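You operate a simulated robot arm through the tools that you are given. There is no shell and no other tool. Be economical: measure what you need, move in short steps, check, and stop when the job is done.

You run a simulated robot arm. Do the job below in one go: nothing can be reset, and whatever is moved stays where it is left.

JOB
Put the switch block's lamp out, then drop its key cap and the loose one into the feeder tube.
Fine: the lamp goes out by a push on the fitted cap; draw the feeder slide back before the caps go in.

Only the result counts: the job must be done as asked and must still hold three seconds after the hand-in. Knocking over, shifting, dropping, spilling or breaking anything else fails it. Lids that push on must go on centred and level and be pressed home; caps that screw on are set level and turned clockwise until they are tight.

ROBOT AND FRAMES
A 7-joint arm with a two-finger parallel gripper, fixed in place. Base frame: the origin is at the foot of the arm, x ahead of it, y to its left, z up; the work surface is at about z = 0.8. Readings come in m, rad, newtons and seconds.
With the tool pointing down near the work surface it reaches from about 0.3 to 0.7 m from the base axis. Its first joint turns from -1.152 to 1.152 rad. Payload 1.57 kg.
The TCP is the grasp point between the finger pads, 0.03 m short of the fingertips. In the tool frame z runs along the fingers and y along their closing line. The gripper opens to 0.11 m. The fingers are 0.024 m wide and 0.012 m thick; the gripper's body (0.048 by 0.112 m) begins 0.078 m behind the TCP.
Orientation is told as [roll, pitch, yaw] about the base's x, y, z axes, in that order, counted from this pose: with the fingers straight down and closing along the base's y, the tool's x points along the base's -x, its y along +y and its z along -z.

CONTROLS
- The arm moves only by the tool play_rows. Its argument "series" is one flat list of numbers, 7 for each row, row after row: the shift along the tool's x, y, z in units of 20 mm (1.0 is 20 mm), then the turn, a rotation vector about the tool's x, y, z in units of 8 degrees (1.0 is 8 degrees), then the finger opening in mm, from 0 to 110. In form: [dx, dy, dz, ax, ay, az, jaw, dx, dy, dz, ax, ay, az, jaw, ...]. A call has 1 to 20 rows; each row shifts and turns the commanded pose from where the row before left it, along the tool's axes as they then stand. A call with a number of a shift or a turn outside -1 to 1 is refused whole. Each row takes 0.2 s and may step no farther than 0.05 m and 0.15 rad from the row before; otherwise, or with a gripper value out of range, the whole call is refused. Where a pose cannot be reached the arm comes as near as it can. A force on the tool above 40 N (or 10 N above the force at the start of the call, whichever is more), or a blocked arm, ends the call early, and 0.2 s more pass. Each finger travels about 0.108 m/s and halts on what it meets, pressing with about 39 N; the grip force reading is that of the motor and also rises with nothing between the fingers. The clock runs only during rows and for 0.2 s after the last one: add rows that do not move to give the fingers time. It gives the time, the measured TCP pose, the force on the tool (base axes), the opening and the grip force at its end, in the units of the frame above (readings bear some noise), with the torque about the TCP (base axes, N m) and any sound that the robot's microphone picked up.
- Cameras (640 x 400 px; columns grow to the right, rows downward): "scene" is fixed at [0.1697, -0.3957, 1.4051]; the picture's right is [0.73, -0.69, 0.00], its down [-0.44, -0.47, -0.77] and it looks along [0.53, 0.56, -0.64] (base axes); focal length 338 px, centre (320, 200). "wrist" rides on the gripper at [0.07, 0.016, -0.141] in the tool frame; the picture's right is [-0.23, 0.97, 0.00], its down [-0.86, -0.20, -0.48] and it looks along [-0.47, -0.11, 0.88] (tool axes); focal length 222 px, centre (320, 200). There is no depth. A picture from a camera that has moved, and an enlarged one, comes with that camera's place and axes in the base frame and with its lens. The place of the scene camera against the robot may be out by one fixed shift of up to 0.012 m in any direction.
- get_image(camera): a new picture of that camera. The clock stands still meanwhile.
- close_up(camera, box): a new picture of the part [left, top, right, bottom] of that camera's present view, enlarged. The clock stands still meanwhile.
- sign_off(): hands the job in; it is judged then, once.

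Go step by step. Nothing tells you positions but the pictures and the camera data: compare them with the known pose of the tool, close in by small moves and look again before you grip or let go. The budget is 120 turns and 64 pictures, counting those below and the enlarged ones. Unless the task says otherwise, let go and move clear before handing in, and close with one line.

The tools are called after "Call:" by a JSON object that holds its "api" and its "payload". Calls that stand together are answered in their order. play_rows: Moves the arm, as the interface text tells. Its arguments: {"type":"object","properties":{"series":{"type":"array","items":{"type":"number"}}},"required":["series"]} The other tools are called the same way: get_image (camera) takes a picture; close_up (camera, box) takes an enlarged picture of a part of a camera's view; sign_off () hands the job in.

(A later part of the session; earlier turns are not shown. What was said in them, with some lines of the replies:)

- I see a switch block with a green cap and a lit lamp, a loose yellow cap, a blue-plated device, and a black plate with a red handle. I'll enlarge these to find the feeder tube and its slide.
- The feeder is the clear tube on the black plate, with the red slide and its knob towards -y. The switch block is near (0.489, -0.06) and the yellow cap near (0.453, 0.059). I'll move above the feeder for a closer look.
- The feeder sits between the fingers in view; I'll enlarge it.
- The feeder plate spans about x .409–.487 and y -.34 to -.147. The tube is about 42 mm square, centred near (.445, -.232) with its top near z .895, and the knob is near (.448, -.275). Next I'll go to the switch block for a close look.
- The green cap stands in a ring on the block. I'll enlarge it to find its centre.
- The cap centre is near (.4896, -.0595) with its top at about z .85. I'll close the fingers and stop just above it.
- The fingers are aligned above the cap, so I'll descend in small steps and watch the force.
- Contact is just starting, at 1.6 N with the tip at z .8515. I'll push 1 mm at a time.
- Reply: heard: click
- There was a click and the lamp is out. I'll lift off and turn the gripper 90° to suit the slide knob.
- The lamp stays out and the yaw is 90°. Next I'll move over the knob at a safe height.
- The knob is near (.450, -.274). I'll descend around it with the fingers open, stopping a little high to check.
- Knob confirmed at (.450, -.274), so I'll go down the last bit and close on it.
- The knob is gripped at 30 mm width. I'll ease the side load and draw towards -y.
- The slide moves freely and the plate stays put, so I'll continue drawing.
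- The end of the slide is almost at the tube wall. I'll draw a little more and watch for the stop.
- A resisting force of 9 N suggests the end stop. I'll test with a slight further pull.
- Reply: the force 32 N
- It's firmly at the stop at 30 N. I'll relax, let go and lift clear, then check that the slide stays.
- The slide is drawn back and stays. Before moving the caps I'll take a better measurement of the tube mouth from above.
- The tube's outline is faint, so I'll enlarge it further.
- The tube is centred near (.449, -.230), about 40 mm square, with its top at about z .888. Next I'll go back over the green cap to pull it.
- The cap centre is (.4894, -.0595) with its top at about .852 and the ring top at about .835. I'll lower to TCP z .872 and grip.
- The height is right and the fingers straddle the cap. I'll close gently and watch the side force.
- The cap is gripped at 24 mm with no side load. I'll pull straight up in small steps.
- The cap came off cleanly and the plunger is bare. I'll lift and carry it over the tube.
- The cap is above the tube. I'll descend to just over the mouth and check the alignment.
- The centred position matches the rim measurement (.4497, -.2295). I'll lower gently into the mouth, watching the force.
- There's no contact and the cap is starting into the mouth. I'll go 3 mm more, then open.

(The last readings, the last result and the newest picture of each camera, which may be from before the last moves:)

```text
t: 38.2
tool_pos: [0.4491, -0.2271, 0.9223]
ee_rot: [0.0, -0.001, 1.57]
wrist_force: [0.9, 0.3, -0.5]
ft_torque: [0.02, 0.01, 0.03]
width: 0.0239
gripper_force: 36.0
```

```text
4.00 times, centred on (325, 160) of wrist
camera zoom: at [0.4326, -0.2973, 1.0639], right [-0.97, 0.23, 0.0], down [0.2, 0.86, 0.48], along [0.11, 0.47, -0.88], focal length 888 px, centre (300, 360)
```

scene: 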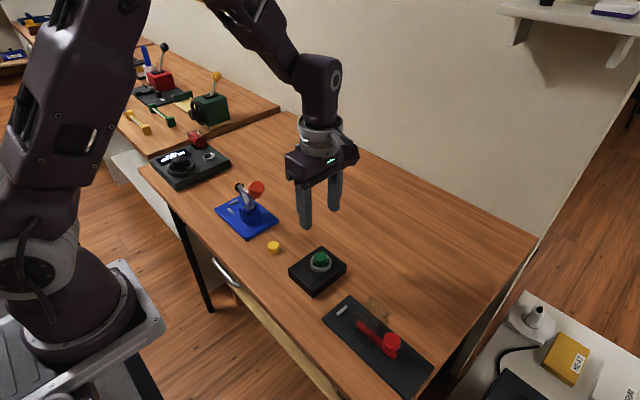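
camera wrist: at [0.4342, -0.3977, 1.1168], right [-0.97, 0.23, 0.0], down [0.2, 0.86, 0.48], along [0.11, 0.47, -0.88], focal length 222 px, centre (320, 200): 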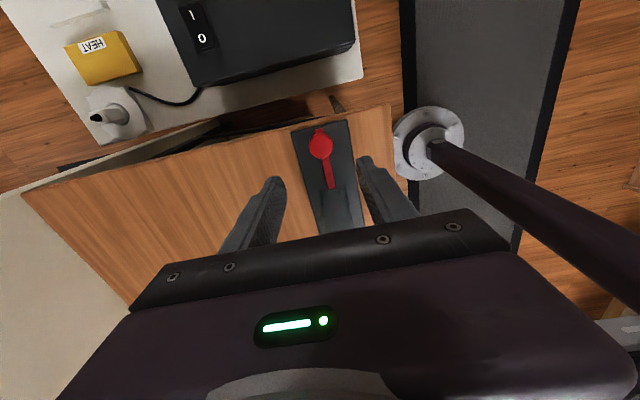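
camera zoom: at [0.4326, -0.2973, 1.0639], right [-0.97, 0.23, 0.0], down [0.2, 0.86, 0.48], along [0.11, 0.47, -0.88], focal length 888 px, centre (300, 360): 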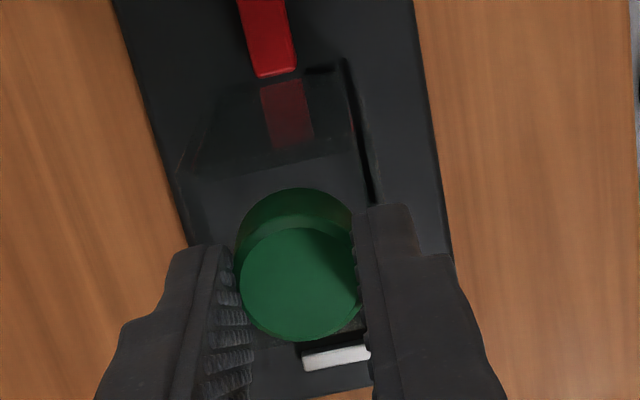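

The cap sits inside the rim outline, a touch towards +y. I'll shift 1.5 mm towards -y and release.

Call:
{"api": "play_rows", "payload": {"series": [0.075, 0, 0, 0, 0, 0, 15, 0, 0, 0, 0, 0, 0, 30, 0, 0, 0, 0, 0, 0, 45, 0, 0, 0, 0, 0, 0, 45, 0, 0, -0.8, 0, 0, 0, 45, 0, 0, -0.8, 0, 0, 0, 45, 0, 0, -0.8, 0, 0, 0, 45, 0, 0, 0, 0, 0, 0, 45]}}

Call:
{"api": "close_up", "payload": {"camera": "wrist", "box": [250, 90, 400, 220]}}

Call:
{"api": "close_up", "payload": {"camera": "scene", "box": [330, 260, 430, 360]}}

```text
t: 40.0
tool_pos: [0.45, -0.2315, 0.972]
ee_rot: [-0.001, 0.0, 1.571]
wrist_force: [0.6, 0.5, -0.8]
ft_torque: [-0.01, 0.01, 0.04]
width: 0.0449
gripper_force: 0.0
```

```text
3.08 times, centred on (325, 155) of wrist
camera zoom: at [0.4336, -0.2996, 1.1122], right [-0.97, 0.23, 0.0], down [0.2, 0.86, 0.48], along [0.11, 0.47, -0.88], focal length 684 px, centre (305, 338)
```

zoom: 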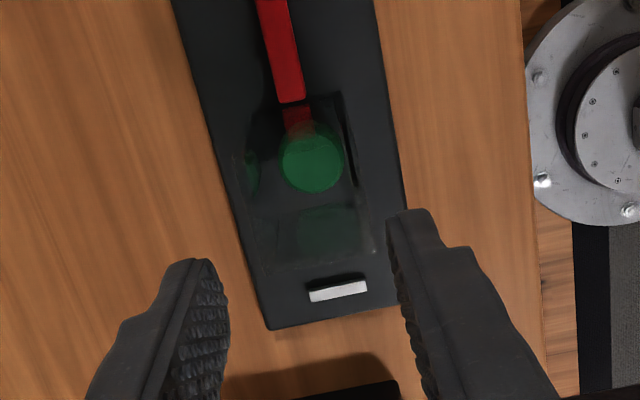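

```text
4.00 times, centred on (380, 310) of scene
camera zoom: at [0.1697, -0.3957, 1.4051], right [0.73, -0.69, 0.0], down [-0.44, -0.47, -0.77], along [0.53, 0.56, -0.64], focal length 1354 px, centre (80, -240)
```

zoom: 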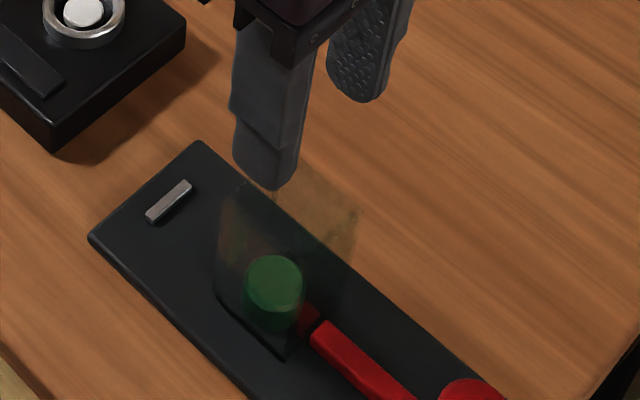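

The green cap has dropped to the bottom of the tube. The red handle of the blue device stands near (.458, .115, .95), so I'll stop short at y = .03 to check clearance to the yellow cap.

Call:
{"api": "play_rows", "payload": {"series": [-1, 0, 0, 0, 0, 0, 60, -1, 0, 0, 0, 0, 0, 60, -1, 0, 0, 0, 0, 0, 60, -1, 0, 0, 0, 0, 0, 60, -1, 0, 0, 0, 0, 0, 60, -1, 0, 0, 0, 0, 0, 60, -1, 0, 0, 0, 0, 0, 60, -1, 0, 0, 0, 0, 0, 60, -1, 0, 0, 0, 0, 0, 60, -1, 0, 0, 0, 0, 0, 60, -1, 0, 0, 0, 0, 0, 60, -1, 0, 0, 0, 0, 0, 60, -1, 0, 0, 0, 0, 0, 60, 0, 0, 0, 0, 0, 0, 60]}}

Call:
{"api": "get_image", "payload": {"camera": "wrist"}}

Call:
{"api": "close_up", "payload": {"camera": "scene", "box": [200, 90, 360, 270]}}

```text
t: 43.0
tool_pos: [0.4506, 0.0304, 0.9716]
ee_rot: [0.002, 0.001, 1.569]
wrist_force: [-0.2, 0.4, 0.3]
ft_torque: [0.02, -0.04, 0.0]
width: 0.06
gripper_force: 0.1
```

```text
20 pictures are left
camera wrist: at [0.4331, -0.0387, 1.1115], right [-0.97, 0.23, 0.0], down [0.2, 0.86, 0.48], along [0.11, 0.47, -0.88], focal length 222 px, centre (320, 200)
```

wrist: 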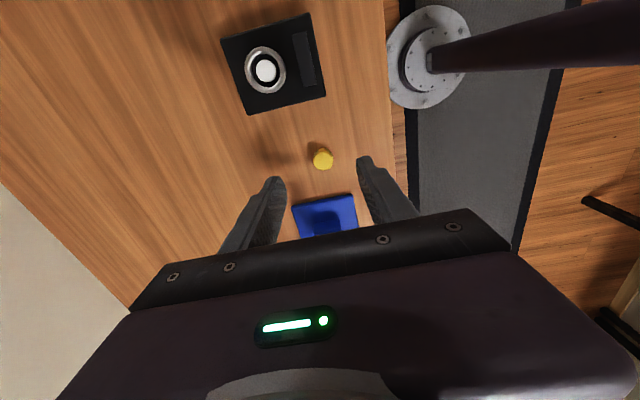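

```text
2.22 times, centred on (280, 180) of scene
camera zoom: at [0.1697, -0.3957, 1.4051], right [0.73, -0.69, 0.0], down [-0.44, -0.47, -0.77], along [0.53, 0.56, -0.64], focal length 752 px, centre (409, 244)
```

zoom: 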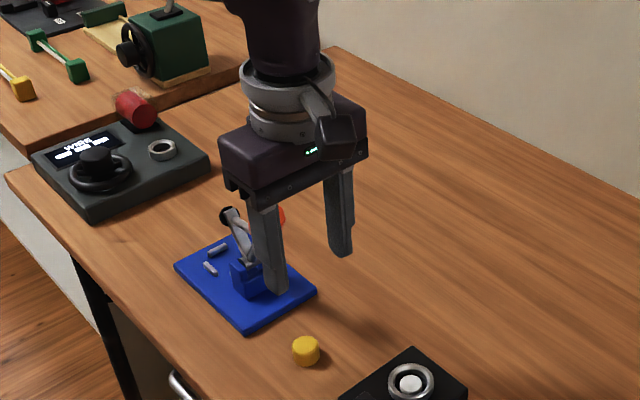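

The yellow cap is at about (.4528, .057). To keep the hand flange away from the red handle I'll tilt the tool top 12° towards -y, then come down part of the way.

Call:
{"api": "play_rows", "payload": {"series": [0, 0, 0, 0, -0.75, 0, 60, 0, 0, 0, 0, -0.75, 0, 60, 0.045, -0.02, 0.9, 0, 0, 0, 60, 0.045, -0.02, 0.9, 0, 0, 0, 60, 0.045, -0.02, 0.9, 0, 0, 0, 60, 0.045, -0.02, 0.9, 0, 0, 0, 60, 0.045, -0.02, 0.9, 0, 0, 0, 60, 0, 0, 0, 0, 0, 0, 60]}}

Call:
{"api": "close_up", "payload": {"camera": "wrist", "box": [240, 80, 400, 220]}}

Call:
{"api": "close_up", "payload": {"camera": "scene", "box": [210, 120, 350, 270]}}

```text
t: 44.8
tool_pos: [0.4525, 0.0456, 0.8829]
ee_rot: [0.0, -0.211, 1.571]
wrist_force: [0.3, 0.1, -0.2]
ft_torque: [0.02, 0.01, 0.03]
width: 0.0598
gripper_force: 0.0
```

```text
2.86 times, centred on (320, 150) of wrist
camera zoom: at [0.4353, -0.0525, 1.0048], right [-0.97, 0.22, 0.05], down [0.2, 0.74, 0.65], along [0.11, 0.64, -0.76], focal length 635 px, centre (320, 343)
```

zoom: 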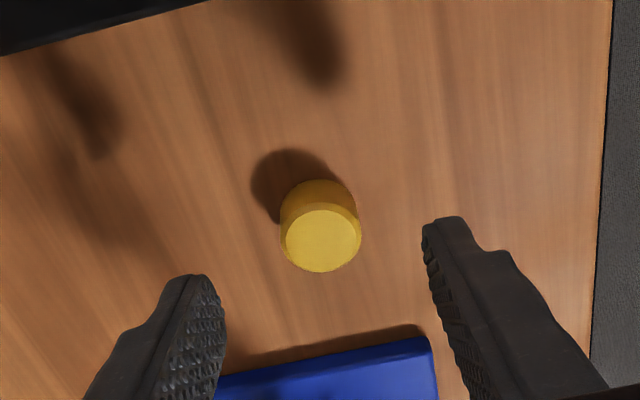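

```text
2.67 times, centred on (280, 195) of scene
camera zoom: at [0.1697, -0.3957, 1.4051], right [0.73, -0.69, 0.0], down [-0.44, -0.47, -0.77], along [0.53, 0.56, -0.64], focal length 902 px, centre (427, 213)
```

zoom: 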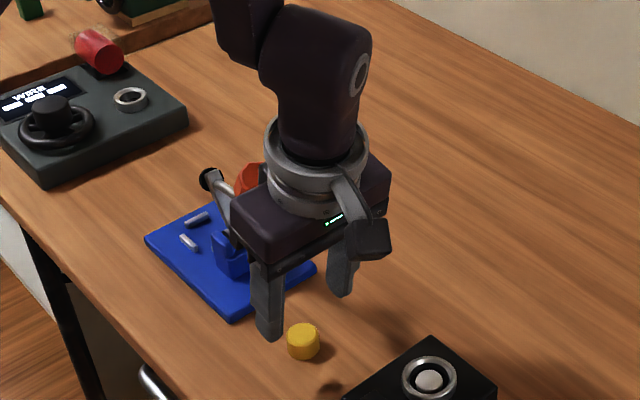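

The yellow cap's centre is near (.452, .058) with its top at about .82, and the hand is clear of the red handle. I'll descend the last bit.

Call:
{"api": "play_rows", "payload": {"series": [0.045, 0.02, 0.9, 0, 0, 0, 60, 0.045, 0, 0.8, 0, 0, 0, 60, 0, 0, 0.47, 0, 0, 0, 60, 0, 0, 0, 0, 0, 0, 50]}}

Call:
{"api": "close_up", "payload": {"camera": "scene", "box": [220, 170, 330, 270]}}

Call:
{"api": "close_up", "payload": {"camera": "wrist", "box": [250, 110, 390, 230]}}

```text
t: 45.8
tool_pos: [0.4525, 0.0519, 0.84]
ee_rot: [0.0, -0.21, 1.57]
wrist_force: [0.6, 0.0, 0.2]
ft_torque: [0.0, -0.02, -0.01]
width: 0.0501
gripper_force: 0.0
```

```text
4.00 times, centred on (275, 220) of scene
camera zoom: at [0.1697, -0.3957, 1.4051], right [0.73, -0.69, 0.0], down [-0.44, -0.47, -0.77], along [0.53, 0.56, -0.64], focal length 1354 px, centre (500, 120)
```

zoom: 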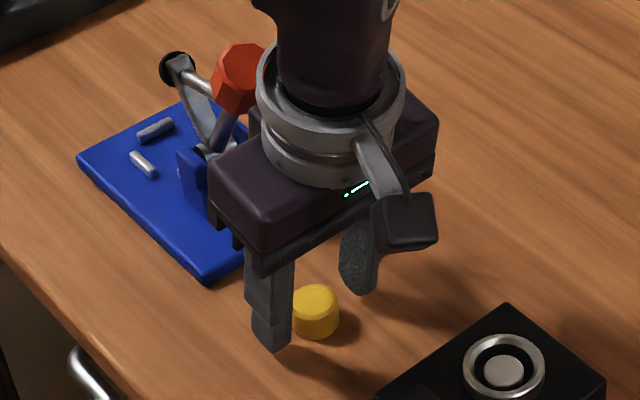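

```text
3.33 times, centred on (320, 170) of wrist
camera zoom: at [0.435, -0.0447, 0.9621], right [-0.97, 0.22, 0.05], down [0.2, 0.74, 0.65], along [0.11, 0.64, -0.76], focal length 740 px, centre (320, 300)
```

zoom: 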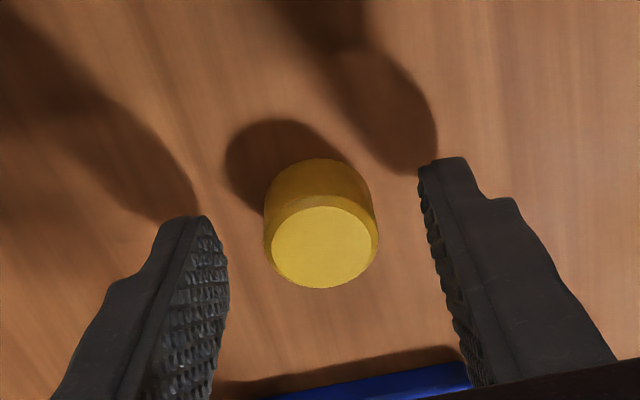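

It's well aligned, so I'll close gently.

Call:
{"api": "play_rows", "payload": {"series": [0, 0.05, 0, 0, 0, 0, 40, 0, 0, 0, 0, 0, 0, 32, 0, 0, 0, 0, 0, 0, 28, 0, 0, 0, 0, 0, 0, 25, 0, 0, 0, 0, 0, 0, 22, 0, 0, 0, 0, 0, 0, 15, 0, 0, 0, 0, 0, 0, 15]}}

Call:
{"api": "close_up", "payload": {"camera": "wrist", "box": [250, 110, 390, 230]}}

```text
t: 47.4
tool_pos: [0.4513, 0.0519, 0.8388]
ee_rot: [0.001, -0.209, 1.57]
wrist_force: [-0.2, -0.4, 1.8]
ft_torque: [0.03, -0.06, -0.01]
width: 0.024
gripper_force: 35.9
```

```text
3.33 times, centred on (320, 170) of wrist
camera zoom: at [0.4337, -0.0452, 0.9622], right [-0.97, 0.22, 0.05], down [0.2, 0.74, 0.65], along [0.11, 0.64, -0.76], focal length 740 px, centre (320, 300)
```

zoom: 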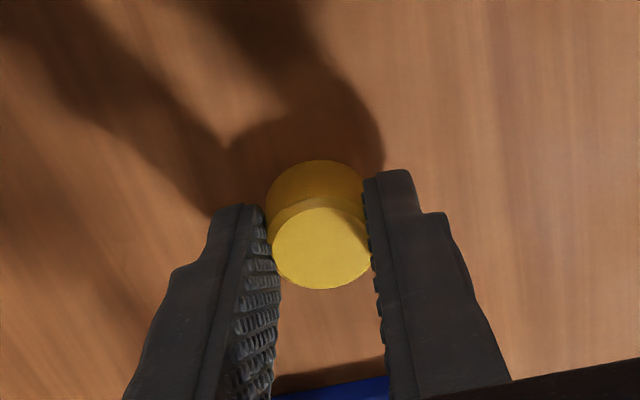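

It's gripped at 24 mm. I'll back out along the tool axis, then carry it to the tube keeping the same tilt so the cap stays level.

Call:
{"api": "play_rows", "payload": {"series": [0, 0, -0.3, 0, 0, 0, 15, 0, 0, -0.95, 0, 0, 0, 15, 0, 0, -0.95, 0, 0, 0, 15, 0, 0, -0.95, 0, 0, 0, 15, 0, 0, -0.95, 0, 0, 0, 15, 0, 0, -0.95, 0, 0, 0, 15, 0, 0, -0.95, 0, 0, 0, 15, 0, 0, -0.65, 0, 0, 0, 15]}}

Call:
{"api": "play_rows", "payload": {"series": [0.974, 0.008, -0.207, 0, 0, 0, 15, 0.974, 0.008, -0.207, 0, 0, 0, 15, 0.974, 0.008, -0.207, 0, 0, 0, 15, 0.974, 0.008, -0.207, 0, 0, 0, 15, 0.974, 0.008, -0.207, 0, 0, 0, 15, 0.974, 0.008, -0.207, 0, 0, 0, 15, 0.974, 0.008, -0.207, 0, 0, 0, 15, 0.974, 0.008, -0.207, 0, 0, 0, 15, 0.974, 0.008, -0.207, 0, 0, 0, 15, 0.974, 0.008, -0.207, 0, 0, 0, 15, 0.974, 0.008, -0.207, 0, 0, 0, 15, 0.974, 0.008, -0.207, 0, 0, 0, 15, 0.974, 0.008, -0.207, 0, 0, 0, 15, 0, 0, 0, 0, 0, 0, 15]}}

Call:
{"api": "close_up", "payload": {"camera": "scene", "box": [310, 200, 450, 360]}}

```text
t: 49.2
tool_pos: [0.4498, 0.0245, 0.9705]
ee_rot: [0.001, -0.21, 1.571]
wrist_force: [0.8, -0.1, -0.7]
ft_torque: [0.0, 0.03, 0.02]
width: 0.024
gripper_force: 35.3
```

```text
t: 52.2
tool_pos: [0.4485, -0.2349, 0.9684]
ee_rot: [0.0, -0.21, 1.571]
wrist_force: [-0.7, 0.3, 0.0]
ft_torque: [0.0, -0.01, 0.01]
width: 0.024
gripper_force: 35.8
```

```text
2.50 times, centred on (380, 280) of scene
camera zoom: at [0.1697, -0.3958, 1.4051], right [0.73, -0.69, 0.0], down [-0.44, -0.47, -0.77], along [0.53, 0.56, -0.64], focal length 846 px, centre (170, 0)
```

zoom: 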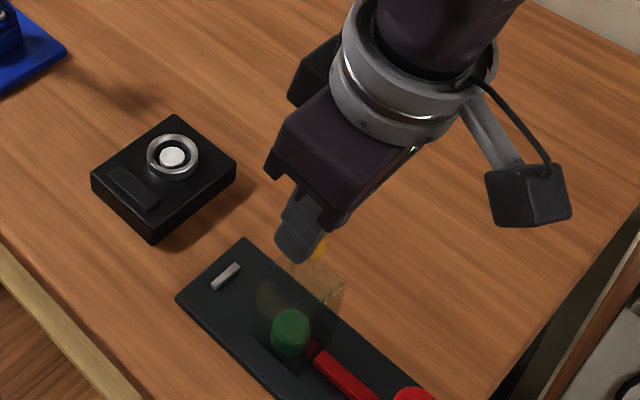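

The yellow cap is over the tube. I'll lower to just above the mouth and check.

Call:
{"api": "play_rows", "payload": {"series": [0.18, -0.025, 0.84, 0, 0, 0, 15, 0.18, -0.02, 0.84, 0, 0, 0, 15, 0, 0, 0, 0, 0, 0, 15]}}

Call:
{"api": "close_up", "payload": {"camera": "wrist", "box": [270, 100, 380, 210]}}

Call:
{"api": "close_up", "payload": {"camera": "scene", "box": [340, 260, 410, 340]}}

```text
t: 53.0
tool_pos: [0.4502, -0.2364, 0.9331]
ee_rot: [0.0, -0.209, 1.57]
wrist_force: [-0.2, 0.4, -0.9]
ft_torque: [0.01, 0.0, 0.0]
width: 0.0239
gripper_force: 36.0
```

```text
3.64 times, centred on (325, 155) of wrist
camera zoom: at [0.4329, -0.3333, 1.0577], right [-0.97, 0.22, 0.05], down [0.2, 0.74, 0.65], along [0.11, 0.64, -0.76], focal length 808 px, centre (302, 364)
```

zoom: 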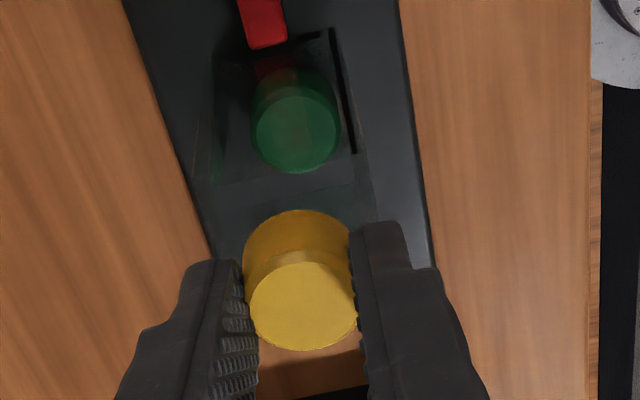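

```text
5.00 times, centred on (375, 300) of scene
camera zoom: at [0.1697, -0.3958, 1.4051], right [0.73, -0.69, 0.0], down [-0.44, -0.47, -0.77], along [0.53, 0.56, -0.64], focal length 1692 px, centre (45, -300)
```

zoom: 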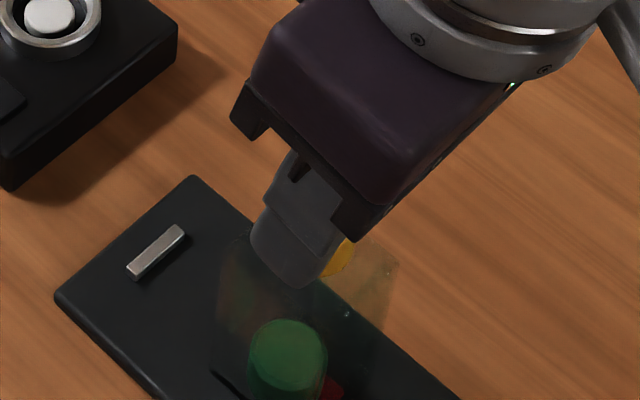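

The cap is nearly centred. I'll lower the last 11 mm with a 1 mm shift to -y, watching the force.

Call:
{"api": "play_rows", "payload": {"series": [0.055, 0, 0.177, 0, 0, 0, 15, 0.055, 0, 0.177, 0, 0, 0, 15, 0.055, 0, 0.177, 0, 0, 0, 15, 0, 0, 0, 0, 0, 0, 15]}}

Call:
{"api": "close_up", "payload": {"camera": "wrist", "box": [270, 100, 380, 210]}}

```text
t: 54.0
tool_pos: [0.4493, -0.2379, 0.9243]
ee_rot: [-0.001, -0.21, 1.571]
wrist_force: [-0.3, -0.1, -0.2]
ft_torque: [0.0, -0.03, 0.04]
width: 0.0237
gripper_force: 35.9
```

```text
3.64 times, centred on (325, 155) of wrist
camera zoom: at [0.4321, -0.3338, 1.0471], right [-0.97, 0.22, 0.05], down [0.2, 0.74, 0.65], along [0.11, 0.64, -0.76], focal length 808 px, centre (302, 364)
```

zoom: 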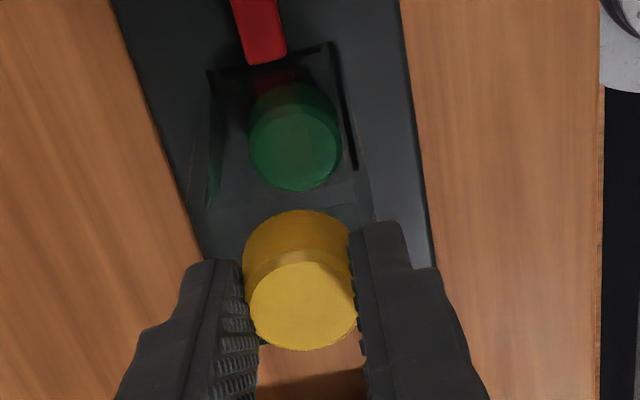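

No contact, and the cap is inside the rim outline. I'll lower 2 mm more.

Call:
{"api": "play_rows", "payload": {"series": [0.02, 0, 0.1, 0, 0, 0, 15, 0, 0, 0, 0, 0, 0, 15]}}

```text
t: 54.6
tool_pos: [0.4493, -0.2367, 0.9231]
ee_rot: [0.001, -0.21, 1.569]
wrist_force: [0.0, -0.3, -0.6]
ft_torque: [0.01, 0.0, 0.01]
width: 0.0239
gripper_force: 35.9
```

Still no contact force, so I'll release and lift straight up.

Call:
{"api": "play_rows", "payload": {"series": [0, 0, 0, 0, 0, 0, 30, 0, 0, 0, 0, 0, 0, 45, 0, 0, 0, 0, 0, 0, 45, -0.17, 0, -0.8, 0, 0, 0, 45, -0.17, 0, -0.8, 0, 0, 0, 45, -0.17, 0, -0.8, 0, 0, 0, 45, -0.17, 0, -0.8, 0, 0, 0, 45, 0, 0, 0, 0, 0, 0, 45]}}

Call:
{"api": "close_up", "payload": {"camera": "wrist", "box": [260, 80, 400, 220]}}

Call:
{"api": "get_image", "payload": {"camera": "scene"}}

```text
t: 56.4
tool_pos: [0.4481, -0.2357, 0.9882]
ee_rot: [0.0, -0.211, 1.571]
wrist_force: [0.0, 0.1, 0.6]
ft_torque: [0.0, 0.01, -0.02]
width: 0.0447
gripper_force: 0.1
```

```text
2.86 times, centred on (330, 150) of wrist
camera zoom: at [0.4317, -0.3326, 1.1114], right [-0.97, 0.22, 0.05], down [0.2, 0.74, 0.65], along [0.11, 0.64, -0.76], focal length 635 px, centre (291, 343)
```

zoom: 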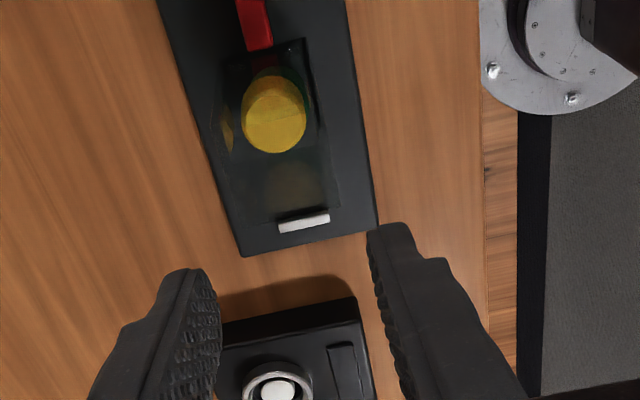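

```text
8 pictures are left
```

scene: 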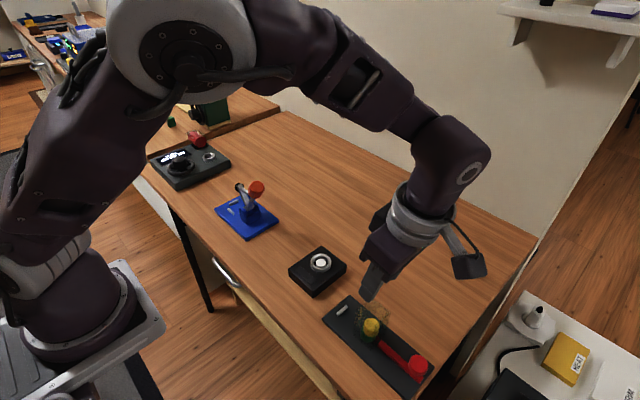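

Both caps are in the tube and the lamp is out. I'll move clear and take one last look.

Call:
{"api": "play_rows", "payload": {"series": [0, 0, -1, 0, 0, 0, 45, 0, 0, -1, 0, 0, 0, 45, 0, 0, -1, 0, 0, 0, 45, 0, 0, 0, 0, 0, 0, 45]}}

Call:
{"api": "close_up", "payload": {"camera": "scene", "box": [280, 230, 440, 390]}}

```text
t: 57.4
tool_pos: [0.4483, -0.2486, 1.0452]
ee_rot: [0.0, -0.208, 1.57]
wrist_force: [0.7, -0.7, -0.7]
ft_torque: [-0.03, 0.0, -0.01]
width: 0.0447
gripper_force: 0.0
```

```text
2.50 times, centred on (360, 310) of scene
camera zoom: at [0.1697, -0.3957, 1.4051], right [0.73, -0.69, 0.0], down [-0.44, -0.47, -0.77], along [0.53, 0.56, -0.64], focal length 846 px, centre (220, -75)
```

zoom: 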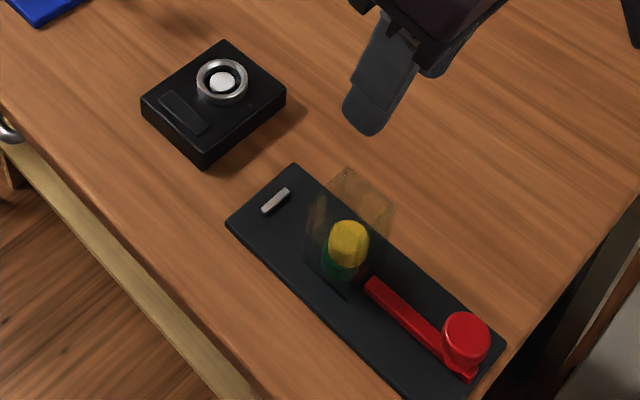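

The lamp is out, the slide is drawn back, and the yellow cap sits on the green one in the tube. Handing in now.

Call:
{"api": "sign_off", "payload": {}}

```text
The job is handed in.
```

The job is done and handed in: the lamp is out, the feeder slide is drawn back to its stop, and both caps are in the feeder tube.
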